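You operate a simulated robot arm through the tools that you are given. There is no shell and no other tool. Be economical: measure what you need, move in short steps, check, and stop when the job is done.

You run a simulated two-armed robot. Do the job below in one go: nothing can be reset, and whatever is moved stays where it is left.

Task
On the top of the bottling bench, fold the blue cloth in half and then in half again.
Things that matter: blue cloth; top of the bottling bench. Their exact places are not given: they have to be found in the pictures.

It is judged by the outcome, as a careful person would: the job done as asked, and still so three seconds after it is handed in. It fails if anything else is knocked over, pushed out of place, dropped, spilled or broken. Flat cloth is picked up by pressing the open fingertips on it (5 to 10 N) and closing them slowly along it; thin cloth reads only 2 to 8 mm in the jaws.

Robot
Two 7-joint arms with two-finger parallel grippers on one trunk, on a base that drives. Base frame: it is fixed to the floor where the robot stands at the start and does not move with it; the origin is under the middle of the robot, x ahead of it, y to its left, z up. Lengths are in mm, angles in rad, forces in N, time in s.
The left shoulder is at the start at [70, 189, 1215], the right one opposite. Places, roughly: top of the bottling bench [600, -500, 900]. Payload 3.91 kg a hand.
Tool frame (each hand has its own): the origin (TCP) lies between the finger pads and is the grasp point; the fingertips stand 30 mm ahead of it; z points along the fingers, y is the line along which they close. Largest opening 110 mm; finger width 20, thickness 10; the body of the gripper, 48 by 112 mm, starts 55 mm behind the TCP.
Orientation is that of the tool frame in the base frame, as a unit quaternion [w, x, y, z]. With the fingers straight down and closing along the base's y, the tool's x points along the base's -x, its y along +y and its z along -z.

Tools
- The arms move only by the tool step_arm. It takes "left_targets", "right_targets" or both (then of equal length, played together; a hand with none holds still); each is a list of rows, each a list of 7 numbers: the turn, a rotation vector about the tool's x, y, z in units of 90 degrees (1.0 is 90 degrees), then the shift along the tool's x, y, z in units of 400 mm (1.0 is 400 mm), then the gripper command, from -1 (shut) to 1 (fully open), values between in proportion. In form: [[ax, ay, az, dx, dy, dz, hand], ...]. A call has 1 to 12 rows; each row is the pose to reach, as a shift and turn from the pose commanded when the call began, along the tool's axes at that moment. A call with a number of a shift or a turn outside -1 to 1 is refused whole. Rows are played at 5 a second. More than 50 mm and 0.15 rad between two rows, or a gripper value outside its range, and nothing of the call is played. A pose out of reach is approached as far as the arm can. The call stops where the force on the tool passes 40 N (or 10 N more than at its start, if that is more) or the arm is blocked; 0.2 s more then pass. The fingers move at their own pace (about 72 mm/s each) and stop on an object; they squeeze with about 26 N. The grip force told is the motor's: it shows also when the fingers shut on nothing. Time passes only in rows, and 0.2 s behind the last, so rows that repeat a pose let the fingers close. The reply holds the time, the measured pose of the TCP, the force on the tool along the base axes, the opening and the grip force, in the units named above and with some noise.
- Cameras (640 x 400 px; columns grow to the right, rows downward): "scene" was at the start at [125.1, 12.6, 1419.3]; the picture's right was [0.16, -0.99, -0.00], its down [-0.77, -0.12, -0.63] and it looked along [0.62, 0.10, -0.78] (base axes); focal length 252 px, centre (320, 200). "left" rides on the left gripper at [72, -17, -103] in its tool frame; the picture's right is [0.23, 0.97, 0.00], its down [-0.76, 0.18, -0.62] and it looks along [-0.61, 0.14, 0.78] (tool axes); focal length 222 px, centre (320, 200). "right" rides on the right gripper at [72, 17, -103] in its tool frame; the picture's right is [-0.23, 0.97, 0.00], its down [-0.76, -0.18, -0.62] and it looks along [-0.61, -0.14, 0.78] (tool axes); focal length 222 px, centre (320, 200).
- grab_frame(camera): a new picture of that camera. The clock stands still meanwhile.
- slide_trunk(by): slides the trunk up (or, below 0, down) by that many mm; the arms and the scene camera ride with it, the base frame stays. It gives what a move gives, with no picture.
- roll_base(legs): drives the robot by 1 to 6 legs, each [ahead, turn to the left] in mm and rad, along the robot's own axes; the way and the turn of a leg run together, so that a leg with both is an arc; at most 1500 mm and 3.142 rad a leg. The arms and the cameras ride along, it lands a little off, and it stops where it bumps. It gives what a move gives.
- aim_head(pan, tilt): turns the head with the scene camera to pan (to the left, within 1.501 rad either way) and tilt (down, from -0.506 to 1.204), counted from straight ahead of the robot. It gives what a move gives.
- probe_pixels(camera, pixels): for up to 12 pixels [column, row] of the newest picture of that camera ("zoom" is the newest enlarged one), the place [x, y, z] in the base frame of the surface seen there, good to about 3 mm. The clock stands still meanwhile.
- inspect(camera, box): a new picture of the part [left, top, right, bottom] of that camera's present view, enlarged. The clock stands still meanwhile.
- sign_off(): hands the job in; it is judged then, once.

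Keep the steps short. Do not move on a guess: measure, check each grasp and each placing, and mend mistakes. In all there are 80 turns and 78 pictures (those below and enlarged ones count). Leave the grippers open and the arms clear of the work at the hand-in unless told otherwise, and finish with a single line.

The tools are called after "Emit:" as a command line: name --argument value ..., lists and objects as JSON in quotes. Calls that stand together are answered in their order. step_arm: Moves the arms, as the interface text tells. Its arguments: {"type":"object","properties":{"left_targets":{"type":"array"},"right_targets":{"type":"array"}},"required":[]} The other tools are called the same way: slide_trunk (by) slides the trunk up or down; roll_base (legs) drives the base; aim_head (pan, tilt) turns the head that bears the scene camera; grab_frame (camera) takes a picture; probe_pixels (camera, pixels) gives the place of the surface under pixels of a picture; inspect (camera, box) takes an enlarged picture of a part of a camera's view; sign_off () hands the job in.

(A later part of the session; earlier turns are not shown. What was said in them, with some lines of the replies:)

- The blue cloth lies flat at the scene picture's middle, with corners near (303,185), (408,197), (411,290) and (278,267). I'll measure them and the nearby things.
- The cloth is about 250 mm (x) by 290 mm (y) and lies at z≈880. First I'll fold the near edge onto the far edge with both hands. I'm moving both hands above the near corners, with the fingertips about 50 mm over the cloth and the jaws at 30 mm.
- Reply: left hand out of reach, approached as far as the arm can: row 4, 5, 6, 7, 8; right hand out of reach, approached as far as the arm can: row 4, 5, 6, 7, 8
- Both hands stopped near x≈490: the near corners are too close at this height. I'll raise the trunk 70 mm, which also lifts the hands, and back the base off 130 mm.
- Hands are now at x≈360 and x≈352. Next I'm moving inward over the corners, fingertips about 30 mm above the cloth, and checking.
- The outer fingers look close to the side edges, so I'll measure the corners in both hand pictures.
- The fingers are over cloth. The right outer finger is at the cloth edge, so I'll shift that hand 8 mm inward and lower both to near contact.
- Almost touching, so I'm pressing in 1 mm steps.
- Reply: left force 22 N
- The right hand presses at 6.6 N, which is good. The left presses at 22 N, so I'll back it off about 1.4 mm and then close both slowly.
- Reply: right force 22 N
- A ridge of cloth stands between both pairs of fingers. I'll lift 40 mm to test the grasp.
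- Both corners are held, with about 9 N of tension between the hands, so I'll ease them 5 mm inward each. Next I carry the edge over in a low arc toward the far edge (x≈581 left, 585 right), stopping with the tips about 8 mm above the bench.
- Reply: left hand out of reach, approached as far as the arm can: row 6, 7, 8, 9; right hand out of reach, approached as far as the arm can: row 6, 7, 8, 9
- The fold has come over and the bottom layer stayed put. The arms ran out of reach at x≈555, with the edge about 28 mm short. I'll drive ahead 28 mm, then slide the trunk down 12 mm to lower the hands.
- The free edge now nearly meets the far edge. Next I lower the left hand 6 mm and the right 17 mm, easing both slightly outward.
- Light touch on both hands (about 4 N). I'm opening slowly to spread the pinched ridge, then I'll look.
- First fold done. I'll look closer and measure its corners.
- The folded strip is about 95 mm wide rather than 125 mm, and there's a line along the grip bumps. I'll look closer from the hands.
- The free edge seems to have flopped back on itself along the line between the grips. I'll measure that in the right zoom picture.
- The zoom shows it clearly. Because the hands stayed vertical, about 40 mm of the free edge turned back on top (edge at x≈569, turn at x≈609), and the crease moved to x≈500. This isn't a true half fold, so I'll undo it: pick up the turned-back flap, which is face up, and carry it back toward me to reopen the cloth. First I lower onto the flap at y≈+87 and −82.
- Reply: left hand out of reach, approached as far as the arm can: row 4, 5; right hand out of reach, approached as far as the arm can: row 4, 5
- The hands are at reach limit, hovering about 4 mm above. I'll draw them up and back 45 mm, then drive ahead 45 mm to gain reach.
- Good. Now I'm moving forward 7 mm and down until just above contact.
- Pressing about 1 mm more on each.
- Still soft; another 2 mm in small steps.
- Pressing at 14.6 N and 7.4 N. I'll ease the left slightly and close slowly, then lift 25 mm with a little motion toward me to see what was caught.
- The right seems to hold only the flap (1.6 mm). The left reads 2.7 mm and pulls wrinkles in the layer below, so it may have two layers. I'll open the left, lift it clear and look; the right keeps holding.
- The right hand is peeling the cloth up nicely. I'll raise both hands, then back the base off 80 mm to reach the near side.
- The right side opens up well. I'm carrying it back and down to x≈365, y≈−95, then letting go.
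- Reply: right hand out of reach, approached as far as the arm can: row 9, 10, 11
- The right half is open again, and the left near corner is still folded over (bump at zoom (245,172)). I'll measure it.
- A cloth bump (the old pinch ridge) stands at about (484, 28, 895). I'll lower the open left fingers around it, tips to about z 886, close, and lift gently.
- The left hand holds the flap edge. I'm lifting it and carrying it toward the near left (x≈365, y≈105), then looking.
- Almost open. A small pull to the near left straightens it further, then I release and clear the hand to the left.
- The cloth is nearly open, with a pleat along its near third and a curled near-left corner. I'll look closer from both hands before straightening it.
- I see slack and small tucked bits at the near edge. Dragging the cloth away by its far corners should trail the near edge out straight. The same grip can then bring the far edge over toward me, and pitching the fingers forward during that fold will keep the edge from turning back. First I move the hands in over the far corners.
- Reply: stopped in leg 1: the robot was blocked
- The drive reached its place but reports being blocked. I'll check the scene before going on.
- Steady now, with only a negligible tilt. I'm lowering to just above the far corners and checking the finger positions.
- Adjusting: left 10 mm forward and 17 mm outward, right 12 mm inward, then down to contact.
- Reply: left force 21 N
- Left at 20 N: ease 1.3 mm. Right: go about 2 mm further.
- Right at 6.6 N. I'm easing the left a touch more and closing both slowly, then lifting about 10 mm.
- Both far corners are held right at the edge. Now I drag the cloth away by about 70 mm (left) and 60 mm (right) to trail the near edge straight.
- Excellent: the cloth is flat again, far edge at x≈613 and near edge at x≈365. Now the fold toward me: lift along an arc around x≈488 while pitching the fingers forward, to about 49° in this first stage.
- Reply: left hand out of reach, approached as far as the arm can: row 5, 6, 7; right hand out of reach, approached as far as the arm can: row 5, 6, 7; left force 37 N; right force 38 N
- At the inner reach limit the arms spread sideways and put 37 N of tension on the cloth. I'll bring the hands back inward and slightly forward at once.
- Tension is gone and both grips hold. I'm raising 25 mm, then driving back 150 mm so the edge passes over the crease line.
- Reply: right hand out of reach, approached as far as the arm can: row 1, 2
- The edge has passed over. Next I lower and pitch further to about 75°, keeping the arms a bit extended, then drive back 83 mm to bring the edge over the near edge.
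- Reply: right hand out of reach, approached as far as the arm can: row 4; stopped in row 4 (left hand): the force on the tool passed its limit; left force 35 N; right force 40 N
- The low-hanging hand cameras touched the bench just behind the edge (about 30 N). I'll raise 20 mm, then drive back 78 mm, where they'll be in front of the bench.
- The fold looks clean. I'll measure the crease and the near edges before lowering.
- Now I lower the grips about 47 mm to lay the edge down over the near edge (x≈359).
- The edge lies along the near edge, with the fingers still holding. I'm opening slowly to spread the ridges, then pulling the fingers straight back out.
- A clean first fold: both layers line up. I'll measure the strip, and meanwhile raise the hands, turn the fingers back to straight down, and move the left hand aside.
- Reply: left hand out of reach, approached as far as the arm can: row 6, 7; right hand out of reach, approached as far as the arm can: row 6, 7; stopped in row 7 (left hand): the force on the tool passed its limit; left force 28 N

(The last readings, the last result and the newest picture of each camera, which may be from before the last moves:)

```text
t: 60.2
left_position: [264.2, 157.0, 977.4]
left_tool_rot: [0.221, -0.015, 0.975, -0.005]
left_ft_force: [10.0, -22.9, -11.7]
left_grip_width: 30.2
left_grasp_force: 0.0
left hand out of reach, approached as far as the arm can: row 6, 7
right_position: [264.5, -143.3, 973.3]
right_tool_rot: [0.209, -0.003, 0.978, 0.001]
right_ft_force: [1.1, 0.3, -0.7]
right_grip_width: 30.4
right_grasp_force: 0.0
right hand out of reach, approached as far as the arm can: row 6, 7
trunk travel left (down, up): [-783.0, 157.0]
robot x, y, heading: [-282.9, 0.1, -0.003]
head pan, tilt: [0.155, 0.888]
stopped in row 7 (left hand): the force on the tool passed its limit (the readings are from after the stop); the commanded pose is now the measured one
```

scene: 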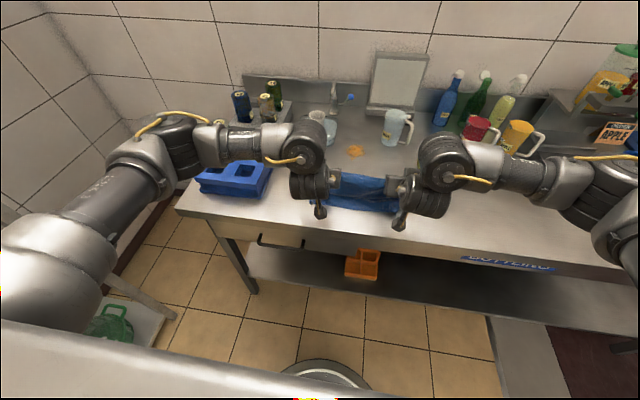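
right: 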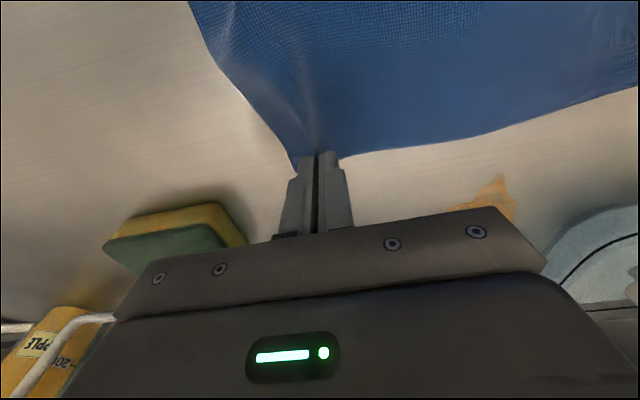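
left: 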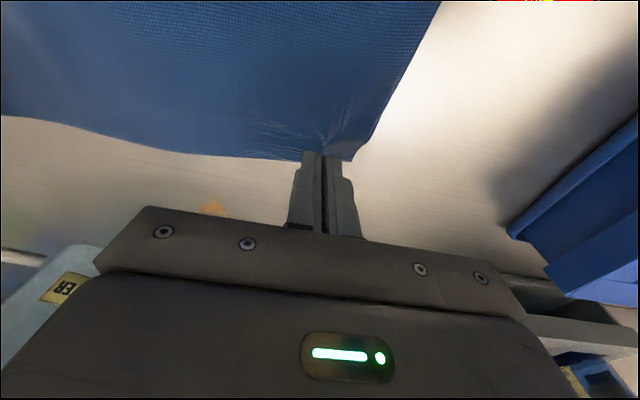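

The left hand met something while moving out (about 23 N from its left). I'll look before moving on.

Emit:
grab_frame --camera "scene"

Emit:
grab_frame --camera "left"

```text
21 pictures are left
```

scene: 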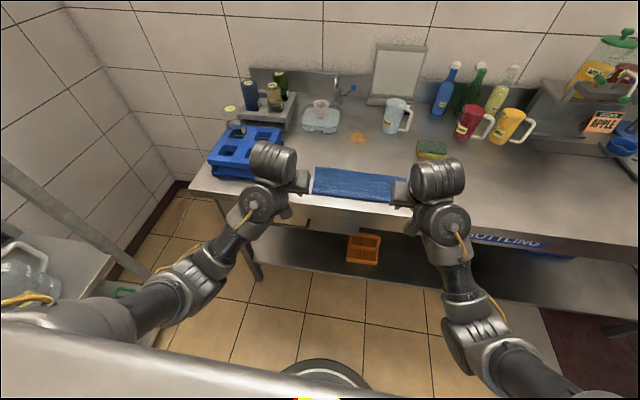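

```text
20 pictures are left
```

left: 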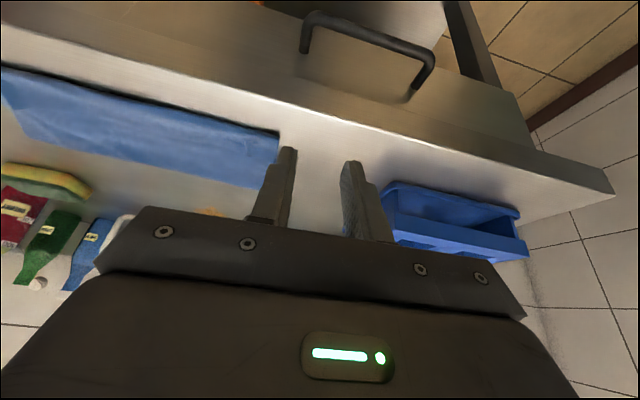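

The left elbow is close to the cart's pole at the far left. I'll bring the left hand back inward, move both hands forward to a more comfortable distance, and finish straightening the fingers.

Emit:
step_arm --left_targets '[[0, 0, 0, 0, -0.06, 0, -0.45], [0, 0.06, 0, -0.06, -0.1, 0, -0.45], [0, 0.12, 0, -0.12, -0.1, 0.005, -0.45], [0, 0.18, 0, -0.18, -0.1, 0.01, -0.45], [0, 0.24, 0, -0.23, -0.1, 0.015, -0.45], [0, 0.284, 0, -0.268, -0.1, 0.0175, -0.45], [0, 0.284, 0, -0.268, -0.1, 0.0175, -0.45]]' --right_targets '[[0, 0, 0, 0, 0, 0, -0.45], [0, 0.06, 0, -0.06, 0, 0, -0.45], [0, 0.12, 0, -0.12, 0, 0.005, -0.45], [0, 0.18, 0, -0.18, 0, 0.01, -0.45], [0, 0.24, 0, -0.23, 0, 0.015, -0.45], [0, 0.268, 0, -0.268, 0, 0.0175, -0.45], [0, 0.268, 0, -0.268, 0, 0.0175, -0.45]]'

Emit:
grab_frame --camera "scene"

```text
t: 60.7
left_position: [270.7, 125.6, 980.4]
left_tool_rot: [0.207, -0.011, 0.978, -0.004]
left_ft_force: [-0.3, -0.2, 0.0]
left_grip_width: 30.3
left_grasp_force: 0.0
left hand out of reach, approached as far as the arm can: row 2
right_position: [269.0, -147.3, 969.0]
right_tool_rot: [0.199, 0.007, 0.98, 0.003]
right_ft_force: [4.5, 12.2, -8.5]
right_grip_width: 30.0
right_grasp_force: 0.1
right hand out of reach, approached as far as the arm can: row 2
trunk travel left (down, up): [-783.0, 157.0]
robot x, y, heading: [-282.3, 2.8, 0.002]
head pan, tilt: [0.155, 0.888]
stopped in row 2 (right hand): the force on the tool passed its limit (the readings are from after the stop); the commanded pose is now the measured one
```

```text
19 pictures are left
```

scene: 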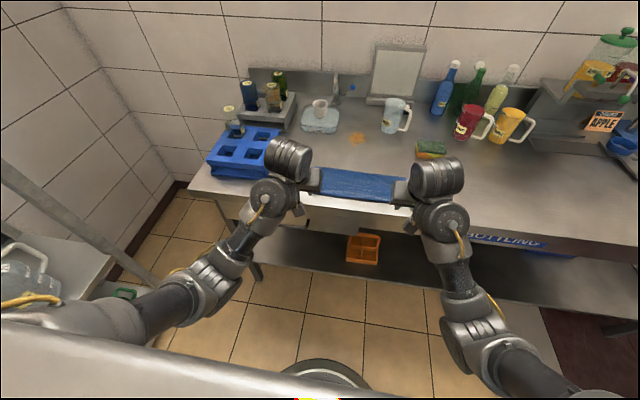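

That force appears on each hand in mirror fashion, so it's the wrist folding against its own forearm. I'll extend forward first with the pitch kept, then straighten.

Emit:
step_arm --left_targets '[[0, -0.05, 0, -0.05, 0, 0.012, -0.45], [0, -0.05, 0, -0.11, 0, 0.026, -0.45], [0, -0.05, 0, -0.17, 0, 0.04, -0.45], [0, -0.05, 0, -0.23, 0, 0.054, -0.45], [0, -0.05, 0, -0.272, 0, 0.064, -0.45], [0, 0.02, 0, -0.272, 0, 0.064, -0.45], [0, 0.09, 0, -0.272, 0, 0.064, -0.45], [0, 0.17, 0, -0.272, 0, 0.064, -0.45], [0, 0.25, 0, -0.272, 0, 0.064, -0.45], [0, 0.265, 0, -0.272, 0, 0.064, -0.45]]' --right_targets '[[0, -0.05, 0, -0.05, 0, 0.012, -0.45], [0, -0.05, 0, -0.11, 0, 0.026, -0.45], [0, -0.05, 0, -0.17, 0, 0.04, -0.45], [0, -0.05, 0, -0.23, 0, 0.054, -0.45], [0, -0.05, 0, -0.272, 0, 0.064, -0.45], [0, 0.02, 0, -0.272, 0, 0.064, -0.45], [0, 0.09, 0, -0.272, 0, 0.064, -0.45], [0, 0.17, 0, -0.272, 0, 0.064, -0.45], [0, 0.25, 0, -0.272, 0, 0.064, -0.45], [0, 0.255, 0, -0.272, 0, 0.064, -0.45]]'

```text
t: 62.3
left_position: [383.1, 130.0, 1001.5]
left_tool_rot: [0.156, -0.013, 0.988, -0.005]
left_ft_force: [7.1, -7.4, -7.4]
left_grip_width: 30.1
left_grasp_force: 0.0
right_position: [381.3, -147.0, 987.4]
right_tool_rot: [0.152, 0.008, 0.988, 0.005]
right_ft_force: [14.0, 16.0, -17.2]
right_grip_width: 30.4
right_grasp_force: 0.0
trunk travel left (down, up): [-783.0, 157.0]
robot x, y, heading: [-284.9, 1.1, -0.001]
head pan, tilt: [0.155, 0.888]
stopped in row 7 (right hand): the force on the tool passed its limit (the readings are from after the stop); the commanded pose is now the measured one
```

Still wrist against forearm, because the elbows have swung low. Extending the arms further should open them up: I move forward 70 mm and up 60 mm with the pitch eased, then straighten.

Emit:
step_arm --left_targets '[[0, -0.09, 0, -0.03, 0, -0.02, -0.45], [0, -0.09, 0, -0.09, 0, -0.04, -0.45], [0, -0.09, 0, -0.14, 0, -0.06, -0.45], [0, -0.09, 0, -0.2, 0, -0.08, -0.45], [0, -0.05, 0, -0.21, 0, -0.09, -0.45], [0, 0, 0, -0.21, 0, -0.09, -0.45], [0, 0.06, 0, -0.21, 0, -0.09, -0.45], [0, 0.12, 0, -0.21, 0, -0.09, -0.45], [0, 0.19, 0, -0.21, 0, -0.09, -0.45]]' --right_targets '[[0, -0.09, 0, -0.03, 0, -0.02, -0.45], [0, -0.09, 0, -0.09, 0, -0.04, -0.45], [0, -0.09, 0, -0.14, 0, -0.06, -0.45], [0, -0.09, 0, -0.2, 0, -0.08, -0.45], [0, -0.05, 0, -0.21, 0, -0.09, -0.45], [0, 0, 0, -0.21, 0, -0.09, -0.45], [0, 0.06, 0, -0.21, 0, -0.09, -0.45], [0, 0.12, 0, -0.21, 0, -0.09, -0.45], [0, 0.19, 0, -0.21, 0, -0.09, -0.45]]'

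Emit:
grab_frame --camera "scene"

```text
t: 64.1
left_position: [453.1, 132.1, 1062.0]
left_tool_rot: [0.072, -0.011, 0.997, -0.007]
left_ft_force: [3.3, -2.0, -4.3]
left_grip_width: 30.1
left_grasp_force: 0.0
right_position: [451.0, -146.4, 1048.0]
right_tool_rot: [0.071, 0.009, 0.997, 0.006]
right_ft_force: [6.4, 5.6, -11.5]
right_grip_width: 30.1
right_grasp_force: 0.0
trunk travel left (down, up): [-783.0, 157.0]
robot x, y, heading: [-282.9, 2.3, -0.007]
head pan, tilt: [0.155, 0.888]
stopped in row 9 (right hand): the force on the tool passed its limit (the readings are from after the stop); the commanded pose is now the measured one
```

```text
18 pictures are left
```

scene: 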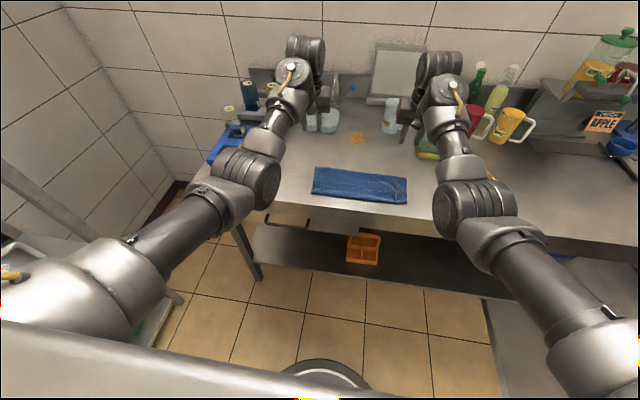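

The arms have opened up. Now I turn the right hand about its finger axis (toward 90°), so its camera leaves the forearm side and the jaws close along x. The left hand goes up and out of the way.

Emit:
step_arm --left_targets '[[0, 0, 0, 0, 0.02, -0.02, -0.45], [0, 0, 0, 0, 0.05, -0.04, -0.45], [0, 0, 0, 0, 0.08, -0.06, -0.45], [0, 0, 0, 0, 0.11, -0.08, -0.45], [0, 0, 0, 0, 0.14, -0.1, -0.45], [0, 0, 0, 0, 0.17, -0.1, -0.45], [0, 0, 0, 0, 0.2, -0.1, -0.45], [0, 0, 0, 0, 0.23, -0.1, -0.45], [0, 0, 0, 0, 0.26, -0.1, -0.45], [0, 0, 0, 0, 0.29, -0.1, -0.45], [0, 0, 0, 0, 0.3, -0.1, -0.45], [0, 0, 0, 0, 0.3, -0.1, -0.45]]' --right_targets '[[0, -0.04, 0.07, 0, 0, -0.01, -0.45], [0, -0.04, 0.15, 0, 0, -0.02, -0.45], [0, 0, 0.24, 0, 0, -0.02, -0.45], [0, 0, 0.33, 0, 0, -0.02, -0.45], [0, 0, 0.42, 0, 0, -0.02, -0.45], [0, 0, 0.51, 0, 0, -0.02, -0.45], [0, 0, 0.6, 0, 0, -0.02, -0.45], [0, 0, 0.69, 0, 0, -0.02, -0.45], [0, 0, 0.78, 0, 0, -0.02, -0.45], [0, 0, 0.87, 0, 0, -0.02, -0.45], [0, 0, 0.96, 0, 0, -0.02, -0.45], [0, 0, 1.0, 0, 0, -0.02, -0.45]]'

Emit:
grab_frame --camera "scene"

```text
refused: row 3 steps farther than a row can; nothing moved
```

```text
17 pictures are left
```

scene: 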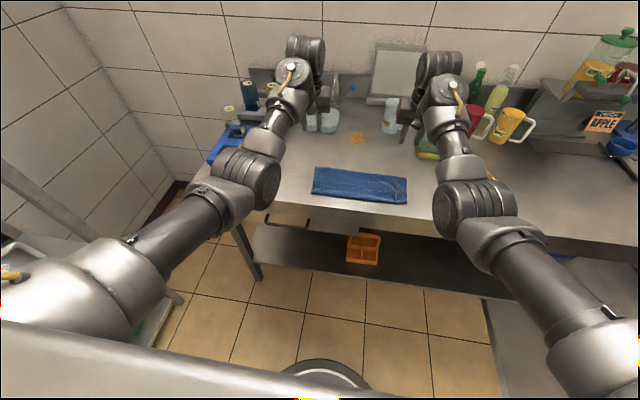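

Row 3 turned too far, so nothing moved. I'm sending it again with a pure yaw.

Emit:
step_arm --left_targets '[[0, 0, 0, 0, 0.02, -0.02, -0.45], [0, 0, 0, 0, 0.05, -0.04, -0.45], [0, 0, 0, 0, 0.08, -0.06, -0.45], [0, 0, 0, 0, 0.11, -0.08, -0.45], [0, 0, 0, 0, 0.14, -0.1, -0.45], [0, 0, 0, 0, 0.17, -0.1, -0.45], [0, 0, 0, 0, 0.2, -0.1, -0.45], [0, 0, 0, 0, 0.23, -0.1, -0.45], [0, 0, 0, 0, 0.26, -0.1, -0.45], [0, 0, 0, 0, 0.29, -0.1, -0.45], [0, 0, 0, 0, 0.3, -0.1, -0.45], [0, 0, 0, 0, 0.3, -0.1, -0.45]]' --right_targets '[[0, 0, 0.085, 0, 0, -0.01, -0.45], [0, 0, 0.17, 0, 0, -0.02, -0.45], [0, 0, 0.255, 0, 0, -0.02, -0.45], [0, 0, 0.34, 0, 0, -0.02, -0.45], [0, 0, 0.425, 0, 0, -0.02, -0.45], [0, 0, 0.51, 0, 0, -0.02, -0.45], [0, 0, 0.595, 0, 0, -0.02, -0.45], [0, 0, 0.68, 0, 0, -0.02, -0.45], [0, 0, 0.765, 0, 0, -0.02, -0.45], [0, 0, 0.85, 0, 0, -0.02, -0.45], [0, 0, 0.935, 0, 0, -0.02, -0.45], [0, 0, 1.0, 0, 0, -0.02, -0.45]]'

Emit:
grab_frame --camera "scene"

```text
t: 64.4
left_position: [454.7, 134.7, 1065.1]
left_tool_rot: [0.077, -0.013, 0.997, -0.008]
left_ft_force: [5.8, -6.9, -10.1]
left_grip_width: 29.9
left_grasp_force: 0.1
right_position: [449.3, -147.2, 1049.9]
right_tool_rot: [0.069, 0.032, 0.997, 0.007]
right_ft_force: [-0.1, 0.0, -0.4]
right_grip_width: 29.9
right_grasp_force: 0.1
trunk travel left (down, up): [-783.0, 157.0]
robot x, y, heading: [-283.6, -0.8, -0.005]
head pan, tilt: [0.155, 0.888]
stopped in row 1 (left hand): the force on the tool passed its limit (the readings are from after the stop); the commanded pose is now the measured one
```

```text
16 pictures are left
```

scene: 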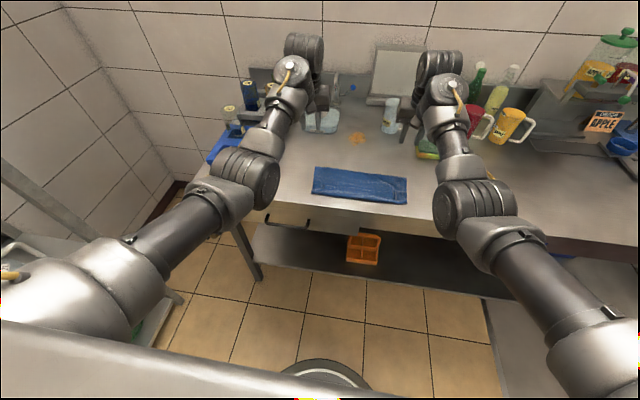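

The left wrist is touching its own forearm again, so I'll ease its pitch and yaw it mirror-wise, while the right keeps turning.

Emit:
step_arm --left_targets '[[0, -0.09, 0, 0, 0, 0, -0.45], [0, -0.09, -0.03, 0, 0, 0, -0.45], [0, -0.09, -0.06, 0, 0, 0, -0.45], [0, -0.09, -0.09, 0, 0, 0, -0.45], [0, -0.09, -0.12, 0, 0, 0, -0.45], [0, -0.09, -0.15, 0, 0, 0, -0.45], [0, -0.09, -0.18, 0, 0, 0, -0.45], [0, -0.09, -0.21, 0, 0, 0, -0.45], [0, -0.09, -0.24, 0, 0, 0, -0.45], [0, -0.09, -0.27, 0, 0, 0, -0.45], [0, -0.09, -0.3, 0, 0, 0, -0.45]]' --right_targets '[[0, 0, 0.085, 0, 0, 0, -0.45], [0, 0, 0.17, 0, 0, 0, -0.45], [0, 0, 0.255, 0, 0, 0, -0.45], [0, 0, 0.34, 0, 0, 0, -0.45], [0, 0, 0.425, 0, 0, 0, -0.45], [0, 0, 0.51, 0, 0, 0, -0.45], [0, 0, 0.595, 0, 0, 0, -0.45], [0, 0, 0.68, 0, 0, 0, -0.45], [0, 0, 0.765, 0, 0, 0, -0.45], [0, 0, 0.85, 0, 0, 0, -0.45], [0, 0, 0.935, 0, 0, 0, -0.45]]'

```text
t: 66.8
left_position: [452.8, 135.2, 1064.8]
left_tool_rot: [0.142, -0.246, 0.958, -0.024]
left_ft_force: [0.1, -0.2, 0.4]
left_grip_width: 30.5
left_grasp_force: 0.1
right_position: [451.5, -146.9, 1049.3]
right_tool_rot: [0.046, 0.693, 0.718, 0.052]
right_ft_force: [0.0, -0.2, 0.0]
right_grip_width: 30.4
right_grasp_force: 0.0
trunk travel left (down, up): [-783.0, 157.0]
robot x, y, heading: [-282.8, 1.7, 0.004]
head pan, tilt: [0.155, 0.888]
```

The right hand is turned, jaws closing along x. I'm moving the left hand up and out to the left (y≈295, z≈1115).

Emit:
step_arm --left_targets '[[0, 0, 0, -0.0113, 0.086, -0.0334, -0.45], [0, 0, 0, -0.0226, 0.172, -0.0668, -0.45], [0, 0, 0, -0.0339, 0.258, -0.1, -0.45], [0, 0, 0, -0.0452, 0.344, -0.1336, -0.45], [0, 0, 0, -0.0565, 0.43, -0.167, -0.45], [0, 0, 0, -0.0565, 0.43, -0.167, -0.45]]'

Emit:
roll_base --legs '[[110, 0]]'

Emit:
grab_frame --camera "scene"

```text
t: 68.2
left_position: [413.9, 233.8, 1069.2]
left_tool_rot: [0.143, -0.245, 0.959, -0.024]
left_ft_force: [0.5, 0.4, 0.8]
left_grip_width: 30.3
left_grasp_force: 0.0
left hand out of reach, approached as far as the arm can: row 3, 4, 5, 6
right_position: [449.8, -146.8, 1050.0]
right_tool_rot: [0.047, 0.692, 0.719, 0.053]
right_ft_force: [-0.4, 0.1, -0.5]
right_grip_width: 30.4
right_grasp_force: 0.1
trunk travel left (down, up): [-783.0, 157.0]
robot x, y, heading: [-281.1, -1.3, -0.003]
head pan, tilt: [0.155, 0.888]
```

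```text
t: 69.4
left_position: [511.1, 234.3, 1078.0]
left_tool_rot: [0.149, -0.246, 0.958, -0.025]
left_ft_force: [0.5, 1.0, 1.2]
left_grip_width: 30.4
left_grasp_force: 0.0
right_position: [550.7, -146.9, 1058.9]
right_tool_rot: [0.051, 0.691, 0.719, 0.057]
right_ft_force: [0.0, -0.6, 0.5]
right_grip_width: 30.3
right_grasp_force: 0.0
trunk travel left (down, up): [-783.0, 157.0]
robot x, y, heading: [-176.1, 1.7, -0.001]
head pan, tilt: [0.155, 0.888]
```

```text
15 pictures are left
```

scene: 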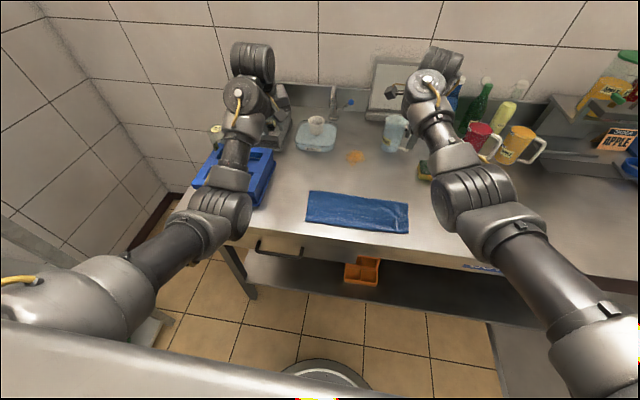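

Left hand is out of the way. Next I carry the right hand over to the strip's left end, (393, 112), with tips about 50 mm above, fixing its small tilt on the way.

Emit:
step_arm --right_targets '[[0.012, 0, 0, 0.0825, -0.0503, 0.0242, -0.45], [0.024, 0, 0, 0.165, -0.1006, 0.0484, -0.45], [0.036, 0, 0, 0.2475, -0.151, 0.0726, -0.45], [0.048, 0, 0, 0.33, -0.201, 0.0968, -0.45], [0.06, 0, 0, 0.4125, -0.2516, 0.121, -0.45], [0.072, 0, 0, 0.495, -0.302, 0.145, -0.45], [0.084, 0, 0, 0.5775, -0.352, 0.169, -0.45], [0.097, 0, 0, 0.66, -0.4025, 0.1935, -0.45], [0.097, 0, 0, 0.66, -0.4025, 0.1935, -0.45]]'

Emit:
grab_frame --camera "scene"

```text
t: 71.4
left_position: [518.3, 234.4, 1072.4]
left_tool_rot: [0.145, -0.247, 0.958, -0.025]
left_ft_force: [-0.9, 0.4, 0.5]
left_grip_width: 30.4
left_grasp_force: 0.2
right_position: [411.0, 48.0, 956.7]
right_tool_rot: [0.015, 0.709, 0.705, -0.004]
right_ft_force: [0.1, -0.2, -0.6]
right_grip_width: 30.6
right_grasp_force: 0.0
right hand out of reach, approached as far as the arm can: row 7, 8, 9
trunk travel left (down, up): [-783.0, 157.0]
robot x, y, heading: [-179.0, 2.3, 0.004]
head pan, tilt: [0.155, 0.888]
```

```text
14 pictures are left
```

scene: 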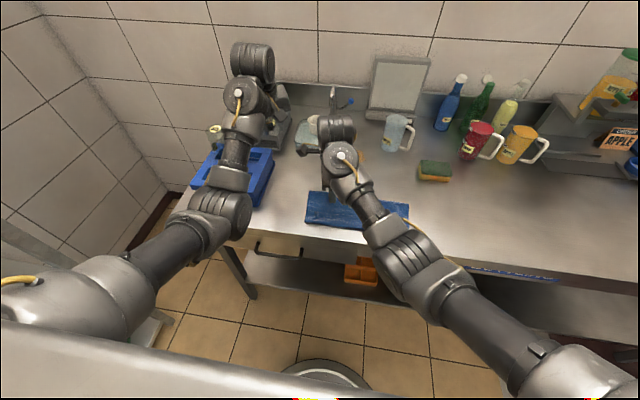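

The right hand is 64 mm short of the end. A small turn of the base to the left would carry it there, so I'll check the heights of things under the left hand first.

Emit:
probe_pixels --camera "scene" --pixels '[[214, 128], [215, 135], [265, 168], [283, 130], [286, 105], [262, 120], [250, 155], [309, 193], [308, 219], [310, 205]]'

```text
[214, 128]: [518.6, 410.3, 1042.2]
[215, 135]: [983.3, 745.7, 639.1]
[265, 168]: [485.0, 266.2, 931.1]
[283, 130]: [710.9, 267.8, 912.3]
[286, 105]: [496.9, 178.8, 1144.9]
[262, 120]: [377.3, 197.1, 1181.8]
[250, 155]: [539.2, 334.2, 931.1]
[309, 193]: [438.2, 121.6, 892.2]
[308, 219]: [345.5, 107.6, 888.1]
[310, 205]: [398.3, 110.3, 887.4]
```

Raising and pulling back the left hand for clearance, then turning the base left by 0.12 rad.

Emit:
step_arm --left_targets '[[0, 0, 0, 0.029, 0.0175, -0.062, -0.45], [0, 0, 0, 0.058, 0.035, -0.124, -0.45], [0, 0, 0, 0.058, 0.035, -0.124, -0.45]]'

Emit:
roll_base --legs '[[15, 0.12]]'

```text
t: 72.2
left_position: [517.8, 234.0, 1074.5]
left_tool_rot: [0.146, -0.247, 0.958, -0.025]
left_ft_force: [-0.8, 0.8, -1.3]
left_grip_width: 30.4
left_grasp_force: 0.0
left hand out of reach, approached as far as the arm can: row 1, 2, 3
right_position: [410.2, 46.0, 953.2]
right_tool_rot: [0.015, 0.708, 0.706, -0.008]
right_ft_force: [-0.1, 0.3, -0.5]
right_grip_width: 30.5
right_grasp_force: 0.0
trunk travel left (down, up): [-783.0, 157.0]
robot x, y, heading: [-175.3, 1.7, 0.001]
head pan, tilt: [0.155, 0.888]
```

```text
t: 73.2
left_position: [500.9, 315.3, 1074.7]
left_tool_rot: [0.146, -0.303, 0.942, -0.017]
left_ft_force: [0.3, 0.0, -0.1]
left_grip_width: 30.4
left_grasp_force: 0.0
right_position: [413.3, 114.6, 950.0]
right_tool_rot: [0.016, 0.665, 0.747, -0.01]
right_ft_force: [0.6, -0.3, 0.3]
right_grip_width: 30.3
right_grasp_force: 0.1
trunk travel left (down, up): [-783.0, 157.0]
robot x, y, heading: [-159.3, 2.4, 0.118]
head pan, tilt: [0.155, 0.888]
```

The right hand is now at (413, 115). I shift 17 mm toward me and come down to just above the puffed strip, then view.

Emit:
step_arm --right_targets '[[0, 0, 0, 0, -0.0425, 0.03, -0.45], [0, 0, 0, 0, -0.0425, 0.06, -0.45], [0, 0, 0, 0, -0.0425, 0.07, -0.45], [0, 0, 0, 0, -0.0425, 0.07, -0.45]]'

Emit:
grab_frame --camera "right"

Emit:
probe_pixels --camera "right" --pixels '[[287, 165], [352, 152], [320, 150], [320, 130], [250, 150], [400, 150], [320, 110], [230, 130], [420, 130]]'

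```text
t: 74.2
left_position: [501.9, 316.6, 1074.7]
left_tool_rot: [0.147, -0.303, 0.942, -0.016]
left_ft_force: [0.2, -0.4, -0.4]
left_grip_width: 30.1
left_grasp_force: 0.1
right_position: [413.5, 95.2, 929.1]
right_tool_rot: [0.031, 0.674, 0.738, -0.004]
right_ft_force: [0.2, -0.4, -0.7]
right_grip_width: 30.3
right_grasp_force: 0.0
trunk travel left (down, up): [-783.0, 157.0]
robot x, y, heading: [-165.4, 5.3, 0.116]
head pan, tilt: [0.155, 0.888]
```

```text
13 pictures are left
```

right: 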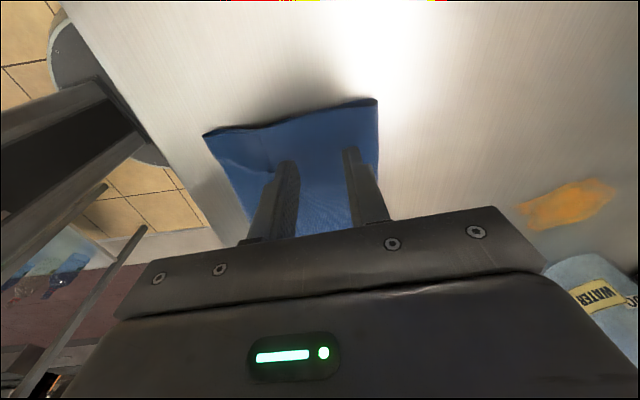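

```text
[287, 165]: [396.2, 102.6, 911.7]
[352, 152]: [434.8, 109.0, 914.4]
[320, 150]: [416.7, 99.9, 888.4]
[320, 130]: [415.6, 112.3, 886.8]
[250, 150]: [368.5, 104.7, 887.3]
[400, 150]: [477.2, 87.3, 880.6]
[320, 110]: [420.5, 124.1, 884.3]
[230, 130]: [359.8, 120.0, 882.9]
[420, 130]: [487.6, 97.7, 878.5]
```

The edge end is at y≈122, and the fingers sit about 16 mm too far away and 17 mm short. Correcting that now.

Emit:
step_arm --right_targets '[[0, 0, 0, 0.023, -0.0174, 0, -0.45], [0, 0, 0, 0.0458, -0.0347, 0, -0.45], [0, 0, 0, 0.0458, -0.0347, 0, -0.45]]'

```text
t: 75.0
left_position: [500.8, 317.3, 1073.8]
left_tool_rot: [0.147, -0.302, 0.942, -0.018]
left_ft_force: [-0.2, -0.2, 0.5]
left_grip_width: 30.6
left_grasp_force: 0.0
right_position: [405.5, 100.6, 924.4]
right_tool_rot: [0.037, 0.679, 0.733, -0.011]
right_ft_force: [0.9, 0.6, 0.1]
right_grip_width: 30.3
right_grasp_force: 0.0
trunk travel left (down, up): [-783.0, 157.0]
robot x, y, heading: [-160.8, 0.7, 0.119]
head pan, tilt: [0.155, 0.888]
```

Near the reach limit still. I turn the base another 0.05 rad left to relieve it.

Emit:
roll_base --legs '[[0, 0.05]]'

```text
t: 75.8
left_position: [485.4, 346.3, 1075.2]
left_tool_rot: [0.148, -0.325, 0.934, -0.012]
left_ft_force: [-0.1, -0.2, 0.8]
left_grip_width: 30.4
left_grasp_force: 0.0
right_position: [397.7, 124.8, 920.1]
right_tool_rot: [0.036, 0.66, 0.75, -0.013]
right_ft_force: [0.6, -0.3, -0.1]
right_grip_width: 30.1
right_grasp_force: 0.1
trunk travel left (down, up): [-783.0, 157.0]
robot x, y, heading: [-161.5, 4.1, 0.17]
head pan, tilt: [0.155, 0.888]
```

Now at (398, 125). I move 12 mm back onto the strip and lower in small steps to contact.

Emit:
step_arm --right_targets '[[0, 0, 0, -0.03, -0.004, 0, -0.45], [0, 0, 0, -0.03, -0.004, 0.0075, -0.45], [0, 0, 0, -0.03, -0.004, 0.0125, -0.45], [0, 0, 0, -0.03, -0.004, 0.0175, -0.45]]'

Emit:
grab_frame --camera "right"

```text
t: 76.8
left_position: [485.3, 348.5, 1075.5]
left_tool_rot: [0.147, -0.326, 0.934, -0.013]
left_ft_force: [-0.2, -0.8, 0.0]
left_grip_width: 30.6
left_grasp_force: 0.1
right_position: [398.5, 112.5, 914.6]
right_tool_rot: [0.036, 0.66, 0.75, -0.014]
right_ft_force: [-0.3, 0.1, -0.4]
right_grip_width: 30.4
right_grasp_force: 0.0
trunk travel left (down, up): [-783.0, 157.0]
robot x, y, heading: [-161.7, 2.6, 0.166]
head pan, tilt: [0.155, 0.888]
```

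```text
12 pictures are left
```

right: 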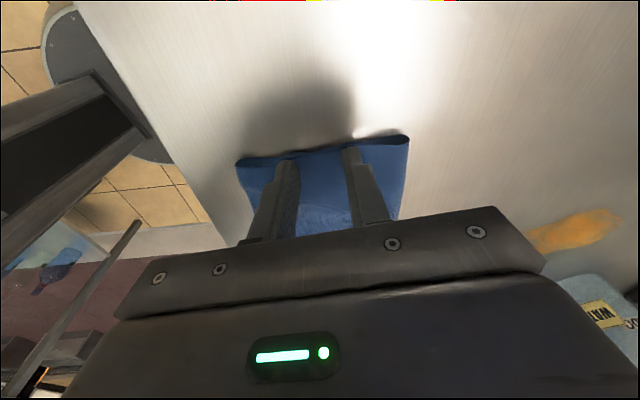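

The fingertips sit at the strip's end, near mid-width. Pressing down to contact.

Emit:
step_arm --right_targets '[[0, 0, 0, 0, 0, 0.004, -0.45], [0, 0, 0, 0, 0, 0.0065, -0.45], [0, 0, 0, 0, 0, 0.009, -0.45]]'

```text
t: 77.6
left_position: [483.9, 349.1, 1076.7]
left_tool_rot: [0.148, -0.326, 0.934, -0.013]
left_ft_force: [0.2, -0.2, 0.8]
left_grip_width: 30.3
left_grasp_force: 0.0
right_position: [396.2, 113.9, 912.6]
right_tool_rot: [0.038, 0.661, 0.75, -0.011]
right_ft_force: [2.4, 0.3, 15.9]
right_grip_width: 29.1
right_grasp_force: 0.0
trunk travel left (down, up): [-783.0, 157.0]
robot x, y, heading: [-161.5, -0.1, 0.164]
head pan, tilt: [0.155, 0.888]
```

15.9 N is suitable for catching both layers. I'm closing slowly, then lifting 25 mm.

Emit:
step_arm --right_targets '[[0, 0, 0, 0, 0, 0, -0.5], [0, 0, 0, 0, 0, 0, -0.55], [0, 0, 0, 0, 0, 0, -0.6], [0, 0, 0, 0, 0, 0, -0.65], [0, 0, 0, 0, 0, 0, -0.7], [0, 0, 0, 0, 0, 0, -0.75], [0, 0, 0, 0, 0, 0, -0.8], [0, 0, 0, 0, 0, 0, -0.88], [0, 0, 0, 0, 0, 0, -1], [0, 0, 0, 0, 0, 0, -1], [0, 0, 0, -0.01, 0, -0.03, -1], [0, 0, 0, -0.025, 0, -0.0625, -1]]'

Emit:
grab_frame --camera "right"

```text
t: 80.2
left_position: [484.9, 349.4, 1076.5]
left_tool_rot: [0.147, -0.326, 0.934, -0.013]
left_ft_force: [-1.1, 0.1, 0.1]
left_grip_width: 30.5
left_grasp_force: 0.1
right_position: [396.8, 110.0, 920.9]
right_tool_rot: [0.037, 0.66, 0.75, -0.014]
right_ft_force: [0.2, 0.2, 0.3]
right_grip_width: 2.3
right_grasp_force: 26.3
right hand out of reach, approached as far as the arm can: row 12
trunk travel left (down, up): [-783.0, 157.0]
robot x, y, heading: [-160.5, 3.3, 0.166]
head pan, tilt: [0.155, 0.888]
```

```text
11 pictures are left
```

right: 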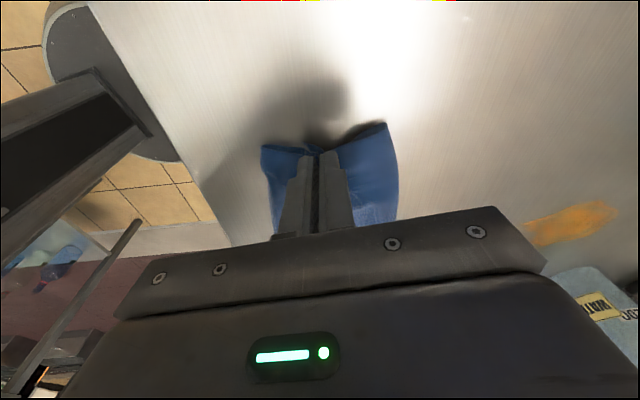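

It reads 2.3 mm, thicker than the single-layer 1.6 mm, so it likely holds both layers. I'll raise with the trunk (60 mm) and draw the hand 40 mm toward −y, then check from the scene.

Emit:
slide_trunk --by 45

Emit:
step_arm --right_targets '[[0, 0, 0, -0.04, 0, -0.01, -1], [0, 0, 0, -0.08, 0, -0.03, -1], [0, 0, 0, -0.12, 0, -0.05, -1], [0, 0, 0, -0.16, 0, -0.07, -1], [0, 0, 0, -0.16, 0, -0.07, -1]]'

Emit:
inspect --camera "scene" --box '[290, 150, 482, 270]'

```text
t: 81.1
left_position: [485.7, 348.0, 1119.9]
left_tool_rot: [0.147, -0.326, 0.934, -0.014]
left_ft_force: [-1.2, 0.5, -0.6]
left_grip_width: 30.2
left_grasp_force: 0.0
right_position: [398.7, 110.4, 967.3]
right_tool_rot: [0.037, 0.661, 0.75, -0.014]
right_ft_force: [0.5, -0.3, -1.1]
right_grip_width: 2.3
right_grasp_force: 26.4
trunk travel left (down, up): [-828.0, 112.0]
robot x, y, heading: [-160.8, 0.1, 0.169]
head pan, tilt: [0.155, 0.888]
```

```text
t: 82.3
left_position: [484.7, 347.6, 1119.8]
left_tool_rot: [0.148, -0.326, 0.934, -0.013]
left_ft_force: [0.6, -0.1, -0.2]
left_grip_width: 30.3
left_grasp_force: 0.2
right_position: [426.5, 82.7, 969.5]
right_tool_rot: [0.038, 0.66, 0.751, -0.013]
right_ft_force: [0.8, 0.2, -0.4]
right_grip_width: 2.3
right_grasp_force: 26.2
right hand out of reach, approached as far as the arm can: row 1, 2, 3, 4, 5
trunk travel left (down, up): [-828.0, 112.0]
robot x, y, heading: [-160.2, 2.1, 0.167]
head pan, tilt: [0.155, 0.888]
```

```text
3.33 times, centred on (386, 210) of scene
```

zoom: 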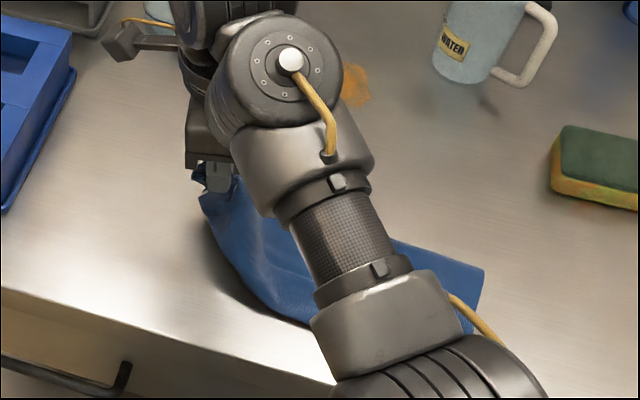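

It's holding the strip end well. Sideways motion is limited in this arm pose, so I'll use the base: raise the trunk 40 mm and turn right by 0.2 rad to swing the hand over the middle.

Emit:
slide_trunk --by 40

Emit:
roll_base --legs '[[0, -0.2]]'

Emit:
step_arm --right_targets '[[0, 0.09, 0, 0, 0, 0, -1], [0, 0.18, 0, 0, 0, 0, -1], [0, 0.27, 0, 0, 0, 0, -1], [0, 0.36, 0, 0, 0, 0, -1], [0, 0.45, 0, 0, 0, 0, -1], [0, 0.45, 0, 0, 0, 0, -1]]'

Emit:
inspect --camera "scene" --box '[200, 120, 520, 320]'

```text
t: 83.1
left_position: [486.6, 348.0, 1160.5]
left_tool_rot: [0.147, -0.326, 0.934, -0.012]
left_ft_force: [0.2, 0.2, 0.4]
left_grip_width: 30.3
left_grasp_force: 0.2
right_position: [426.2, 81.9, 1009.5]
right_tool_rot: [0.037, 0.66, 0.75, -0.013]
right_ft_force: [-0.3, -0.2, -0.3]
right_grip_width: 2.6
right_grasp_force: 26.0
trunk travel left (down, up): [-868.0, 72.0]
robot x, y, heading: [-157.6, 0.4, 0.161]
head pan, tilt: [0.155, 0.888]
```

```text
t: 84.7
left_position: [541.3, 218.8, 1154.0]
left_tool_rot: [0.155, -0.232, 0.96, -0.028]
left_ft_force: [0.1, -0.3, -0.5]
left_grip_width: 30.3
left_grasp_force: 0.1
right_position: [430.0, -33.9, 1010.4]
right_tool_rot: [0.037, 0.731, 0.681, -0.017]
right_ft_force: [-0.2, 0.8, -0.6]
right_grip_width: 2.1
right_grasp_force: 26.2
trunk travel left (down, up): [-868.0, 72.0]
robot x, y, heading: [-161.1, -1.9, -0.037]
head pan, tilt: [0.155, 0.888]
stopped in leg 1: the robot was blocked; the commanded pose is now the measured one
```

```text
t: 86.0
left_position: [542.1, 217.9, 1155.6]
left_tool_rot: [0.154, -0.233, 0.96, -0.027]
left_ft_force: [0.0, 0.0, 0.2]
left_grip_width: 30.3
left_grasp_force: 0.0
right_position: [442.2, -101.5, 992.7]
right_tool_rot: [-0.163, 0.72, 0.639, 0.214]
right_ft_force: [0.2, 1.1, -0.7]
right_grip_width: 2.6
right_grasp_force: 25.8
trunk travel left (down, up): [-868.0, 72.0]
robot x, y, heading: [-162.2, 2.0, -0.036]
head pan, tilt: [0.155, 0.888]
```

```text
2.00 times, centred on (360, 220) of scene
```

zoom: 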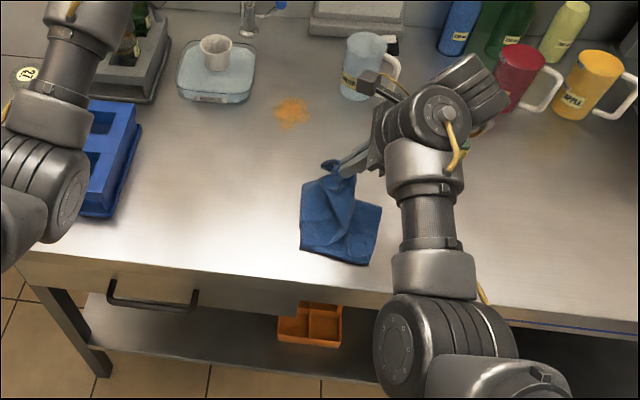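

The tilt worked and the strip end has swung over. I'll measure where the lower strip lies.

Emit:
probe_pixels --camera "zoom" --pixels '[[378, 207], [368, 262], [302, 250], [303, 195], [340, 240], [330, 170], [360, 200], [352, 175], [320, 190], [310, 180], [378, 235], [345, 195]]'

```text
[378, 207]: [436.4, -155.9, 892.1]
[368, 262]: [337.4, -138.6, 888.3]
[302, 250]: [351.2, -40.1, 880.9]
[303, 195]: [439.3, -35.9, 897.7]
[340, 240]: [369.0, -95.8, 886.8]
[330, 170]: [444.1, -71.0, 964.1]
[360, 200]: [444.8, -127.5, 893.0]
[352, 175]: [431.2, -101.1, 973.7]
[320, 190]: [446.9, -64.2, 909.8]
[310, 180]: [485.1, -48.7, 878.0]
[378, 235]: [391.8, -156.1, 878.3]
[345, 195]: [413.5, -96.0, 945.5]
```

The lower strip's right end is at y≈−150 and the crease is slack near y≈−38. I'll swing the held end left and high to take up the slack, then arc it back and down onto the right end, tilting a bit more, and look.

Emit:
step_arm --right_targets '[[0, 0, 0, 0.067, -0.03, -0.016, -1], [0, 0, 0, 0.1255, -0.063, -0.035, -1], [0, 0, 0, 0.136, -0.087, -0.059, -1], [0, 0.04, 0, 0.086, -0.0945, -0.0895, -1], [0, 0.08, 0, 0.008, -0.0975, -0.093, -1], [0, 0.12, 0, -0.073, -0.097, -0.069, -1], [0, 0.16, 0, -0.1485, -0.097, -0.027, -1], [0, 0.2, 0, -0.206, -0.1, 0.025, -1], [0, 0.2, 0, -0.24, -0.101, 0.069, -1], [0, 0.2, 0, -0.245, -0.1015, 0.0775, -1], [0, 0.2, 0, -0.245, -0.1015, 0.0775, -1]]'

Emit:
inspect --camera "scene" --box '[280, 160, 472, 280]'

Emit:
probe_pixels --camera "zoom" --pixels '[[140, 170], [130, 250], [200, 200], [260, 220], [300, 180], [330, 200], [310, 260], [280, 270]]'

```text
t: 87.3
left_position: [541.0, 216.7, 1155.1]
left_tool_rot: [0.155, -0.232, 0.96, -0.027]
left_ft_force: [0.2, -0.5, 0.2]
left_grip_width: 30.2
left_grasp_force: 0.0
right_position: [420.7, -128.8, 990.5]
right_tool_rot: [-0.179, 0.718, 0.632, 0.231]
right_ft_force: [0.7, -0.2, 1.0]
right_grip_width: 2.4
right_grasp_force: 26.6
right hand out of reach, approached as far as the arm can: row 2, 3, 4, 5, 6
trunk travel left (down, up): [-868.0, 72.0]
robot x, y, heading: [-160.6, 6.6, -0.033]
head pan, tilt: [0.155, 0.888]
stopped in row 6 (right hand): the arm was blocked; the commanded pose is now the measured one
```

```text
3.33 times, centred on (376, 220) of scene
```

zoom: 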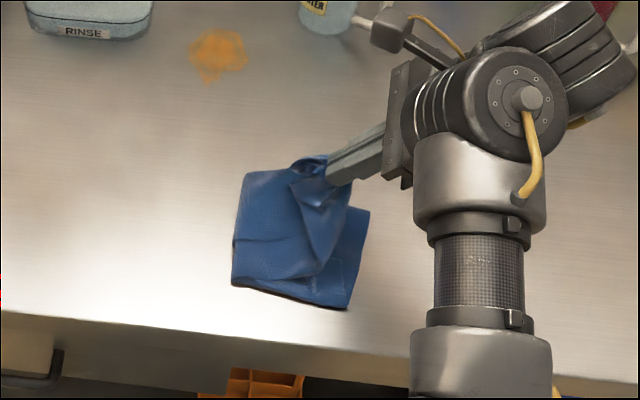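

```text
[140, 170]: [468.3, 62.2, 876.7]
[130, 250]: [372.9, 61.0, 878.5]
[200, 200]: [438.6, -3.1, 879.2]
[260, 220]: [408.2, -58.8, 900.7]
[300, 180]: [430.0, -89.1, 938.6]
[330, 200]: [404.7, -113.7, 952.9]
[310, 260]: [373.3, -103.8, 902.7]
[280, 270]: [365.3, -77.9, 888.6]
```

The arm is blocked there but still holding. I'll place it with base and trunk instead: turn right 0.055 with 20 mm back, then trunk down 70 mm to bring the end onto the right end of the strip.

Emit:
roll_base --legs '[[-20, -0.055]]'

Emit:
slide_trunk --by -70

Emit:
inspect --camera "scene" --box '[270, 150, 462, 270]'

Emit:
probe_pixels --camera "zoom" --pixels '[[240, 160], [240, 240], [300, 200], [350, 200], [370, 200], [370, 230], [350, 270], [300, 260]]'

```text
t: 88.1
left_position: [536.3, 182.5, 1151.5]
left_tool_rot: [0.151, -0.206, 0.966, -0.032]
left_ft_force: [0.7, 0.4, -0.7]
left_grip_width: 30.2
left_grasp_force: 0.0
right_position: [395.8, -153.8, 989.4]
right_tool_rot: [-0.174, 0.735, 0.612, 0.233]
right_ft_force: [0.8, 0.1, -0.7]
right_grip_width: 2.3
right_grasp_force: 26.0
trunk travel left (down, up): [-868.0, 72.0]
robot x, y, heading: [-179.1, 3.5, -0.088]
head pan, tilt: [0.155, 0.888]
```

```text
t: 89.2
left_position: [532.7, 180.9, 1084.3]
left_tool_rot: [0.152, -0.207, 0.966, -0.031]
left_ft_force: [-0.8, 0.2, -0.5]
left_grip_width: 30.1
left_grasp_force: 0.1
right_position: [393.4, -157.3, 920.0]
right_tool_rot: [-0.172, 0.734, 0.613, 0.235]
right_ft_force: [-0.4, 0.3, 0.6]
right_grip_width: 2.2
right_grasp_force: 26.8
trunk travel left (down, up): [-798.0, 142.0]
robot x, y, heading: [-180.5, 3.5, -0.088]
head pan, tilt: [0.155, 0.888]
```

```text
3.33 times, centred on (366, 210) of scene
```

zoom: 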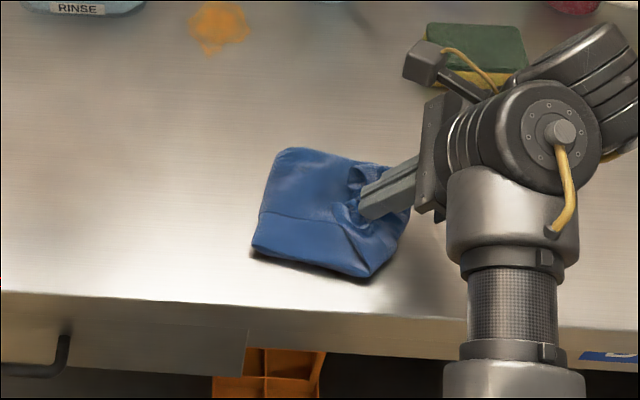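

```text
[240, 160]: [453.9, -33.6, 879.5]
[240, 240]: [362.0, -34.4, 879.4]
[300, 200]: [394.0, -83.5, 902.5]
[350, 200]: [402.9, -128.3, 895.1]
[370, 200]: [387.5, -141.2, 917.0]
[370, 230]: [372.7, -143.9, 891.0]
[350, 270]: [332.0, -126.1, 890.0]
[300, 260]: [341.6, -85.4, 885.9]
```

A tidy quarter. I'm opening slowly to spread the end, then backing the fingers out along their own axis.

Emit:
step_arm --right_targets '[[0, 0, 0, 0, 0, 0, -0.9], [0, 0, 0, 0, 0, 0, -0.8], [0, 0, 0, 0, 0, 0, -0.65], [0, 0, 0, 0, 0, 0, -0.5], [0, 0, 0, 0, 0, -0.03, -0.5], [0, 0, 0, 0, 0, -0.07, -0.5], [0, 0, 0, 0, 0, -0.13, -0.5], [0, 0, 0, 0, 0, -0.2, -0.5]]'

Emit:
inspect --camera "scene" --box '[302, 170, 430, 250]'

Emit:
probe_pixels --camera "zoom" --pixels '[[215, 60], [90, 90], [90, 150], [180, 200], [260, 220], [320, 180], [350, 130], [380, 100], [300, 100], [250, 150], [380, 180], [340, 70]]'

```text
t: 91.0
left_position: [532.8, 180.4, 1084.4]
left_tool_rot: [0.153, -0.207, 0.966, -0.031]
left_ft_force: [0.2, 0.1, -0.7]
left_grip_width: 30.2
left_grasp_force: 0.0
right_position: [392.3, -195.4, 924.5]
right_tool_rot: [-0.153, 0.747, 0.607, 0.223]
right_ft_force: [0.5, 0.1, -0.5]
right_grip_width: 27.5
right_grasp_force: 0.1
right hand out of reach, approached as far as the arm can: row 6, 7, 8
trunk travel left (down, up): [-798.0, 142.0]
robot x, y, heading: [-178.7, 5.1, -0.091]
head pan, tilt: [0.155, 0.888]
```

```text
5.00 times, centred on (366, 210) of scene
```

zoom: 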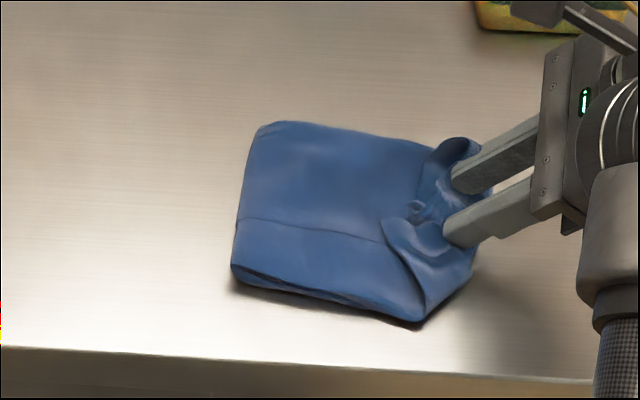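

```text
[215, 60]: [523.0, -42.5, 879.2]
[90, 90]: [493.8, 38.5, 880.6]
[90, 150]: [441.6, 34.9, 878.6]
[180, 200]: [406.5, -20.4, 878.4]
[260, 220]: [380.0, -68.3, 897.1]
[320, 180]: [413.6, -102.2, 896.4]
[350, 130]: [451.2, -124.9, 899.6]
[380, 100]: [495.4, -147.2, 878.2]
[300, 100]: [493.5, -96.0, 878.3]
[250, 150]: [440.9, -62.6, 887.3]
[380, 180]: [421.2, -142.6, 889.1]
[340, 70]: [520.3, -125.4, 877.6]
```

The quarter fold lies well and the fingers are free. I withdraw sideways with a small right turn of the base, raise the trunk, and look.

Emit:
roll_base --legs '[[0, -0.1]]'

Emit:
slide_trunk --by 100

Emit:
inspect --camera "scene" --box '[290, 160, 450, 260]'

```text
t: 91.9
left_position: [546.2, 110.4, 1084.8]
left_tool_rot: [0.152, -0.16, 0.975, -0.039]
left_ft_force: [1.1, 0.1, -0.2]
left_grip_width: 30.5
left_grasp_force: 0.0
right_position: [372.7, -246.7, 927.0]
right_tool_rot: [-0.141, 0.775, 0.571, 0.232]
right_ft_force: [0.2, 1.0, -0.8]
right_grip_width: 27.4
right_grasp_force: 0.0
trunk travel left (down, up): [-798.0, 142.0]
robot x, y, heading: [-179.9, 2.5, -0.185]
head pan, tilt: [0.155, 0.888]
```

```text
t: 93.2
left_position: [545.7, 110.2, 1185.1]
left_tool_rot: [0.151, -0.16, 0.975, -0.04]
left_ft_force: [-0.1, 0.0, -0.8]
left_grip_width: 30.2
left_grasp_force: 0.1
right_position: [371.7, -251.5, 1026.3]
right_tool_rot: [-0.14, 0.775, 0.57, 0.231]
right_ft_force: [0.1, 0.5, -0.1]
right_grip_width: 27.6
right_grasp_force: 0.1
trunk travel left (down, up): [-898.0, 42.0]
robot x, y, heading: [-177.5, 6.2, -0.186]
head pan, tilt: [0.155, 0.888]
```

```text
4.00 times, centred on (370, 210) of scene
5 turns are left
```

zoom: 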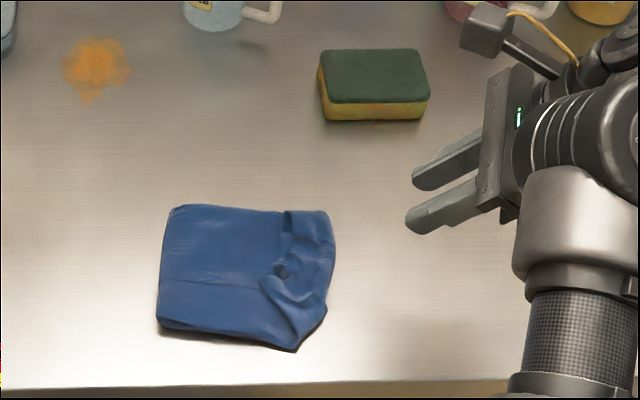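

The cloth is now in quarters on the bench, and nothing around it has moved. I open both grippers fully, clear of the work, and take one last look.

Emit:
step_arm --left_targets '[[0, 0, 0, 0, 0, 0, 0.3], [0, 0, 0, 0, 0, 0, 1], [0, 0, 0, 0, 0, 0, 1], [0, 0, 0, 0, 0, 0, 1]]' --right_targets '[[0, 0, 0, 0, 0, 0, 0.3], [0, 0, 0, 0, 0, 0, 1], [0, 0, 0, 0, 0, 0, 1], [0, 0, 0, 0, 0, 0, 1]]'

Emit:
grab_frame --camera "scene"

Emit:
probe_pixels --camera "scene" --pixels '[[334, 213], [331, 240], [363, 246], [372, 215], [361, 228], [350, 225]]'

```text
t: 94.2
left_position: [545.9, 110.7, 1184.2]
left_tool_rot: [0.151, -0.16, 0.975, -0.039]
left_ft_force: [-0.4, 0.6, 0.5]
left_grip_width: 110.3
left_grasp_force: 0.1
right_position: [372.0, -251.3, 1025.8]
right_tool_rot: [-0.14, 0.776, 0.57, 0.232]
right_ft_force: [0.2, 0.8, -0.2]
right_grip_width: 109.7
right_grasp_force: 0.0
trunk travel left (down, up): [-898.0, 42.0]
robot x, y, heading: [-179.0, 4.4, -0.187]
head pan, tilt: [0.155, 0.888]
```

```text
4 pictures are left
```

scene: 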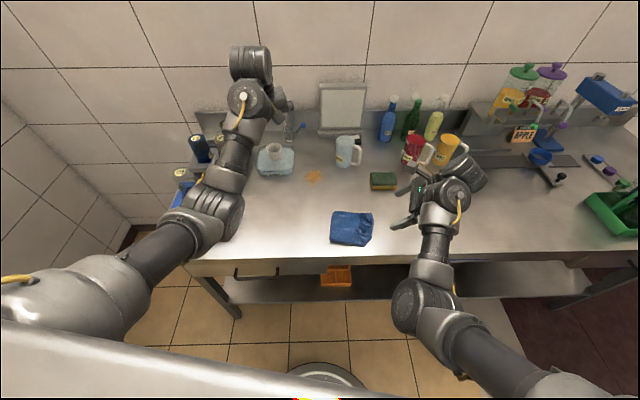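

```text
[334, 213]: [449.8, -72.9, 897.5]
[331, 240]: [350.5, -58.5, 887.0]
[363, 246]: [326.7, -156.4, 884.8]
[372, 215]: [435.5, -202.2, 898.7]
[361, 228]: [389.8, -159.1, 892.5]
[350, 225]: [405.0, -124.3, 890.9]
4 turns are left
```

The cloth is in quarters, about 110 by 120 mm and fully on the bench. Everything else stands in place, and both grippers are open and clear, so I'm handing in.

Emit:
sign_off

```text
The job is handed in.
```

The blue cloth is folded in half and then in half again on the bottling bench, about 110 by 120 mm; its right end is rumpled and turned back a little, I left it that way, and nothing else looks moved in the last picture.
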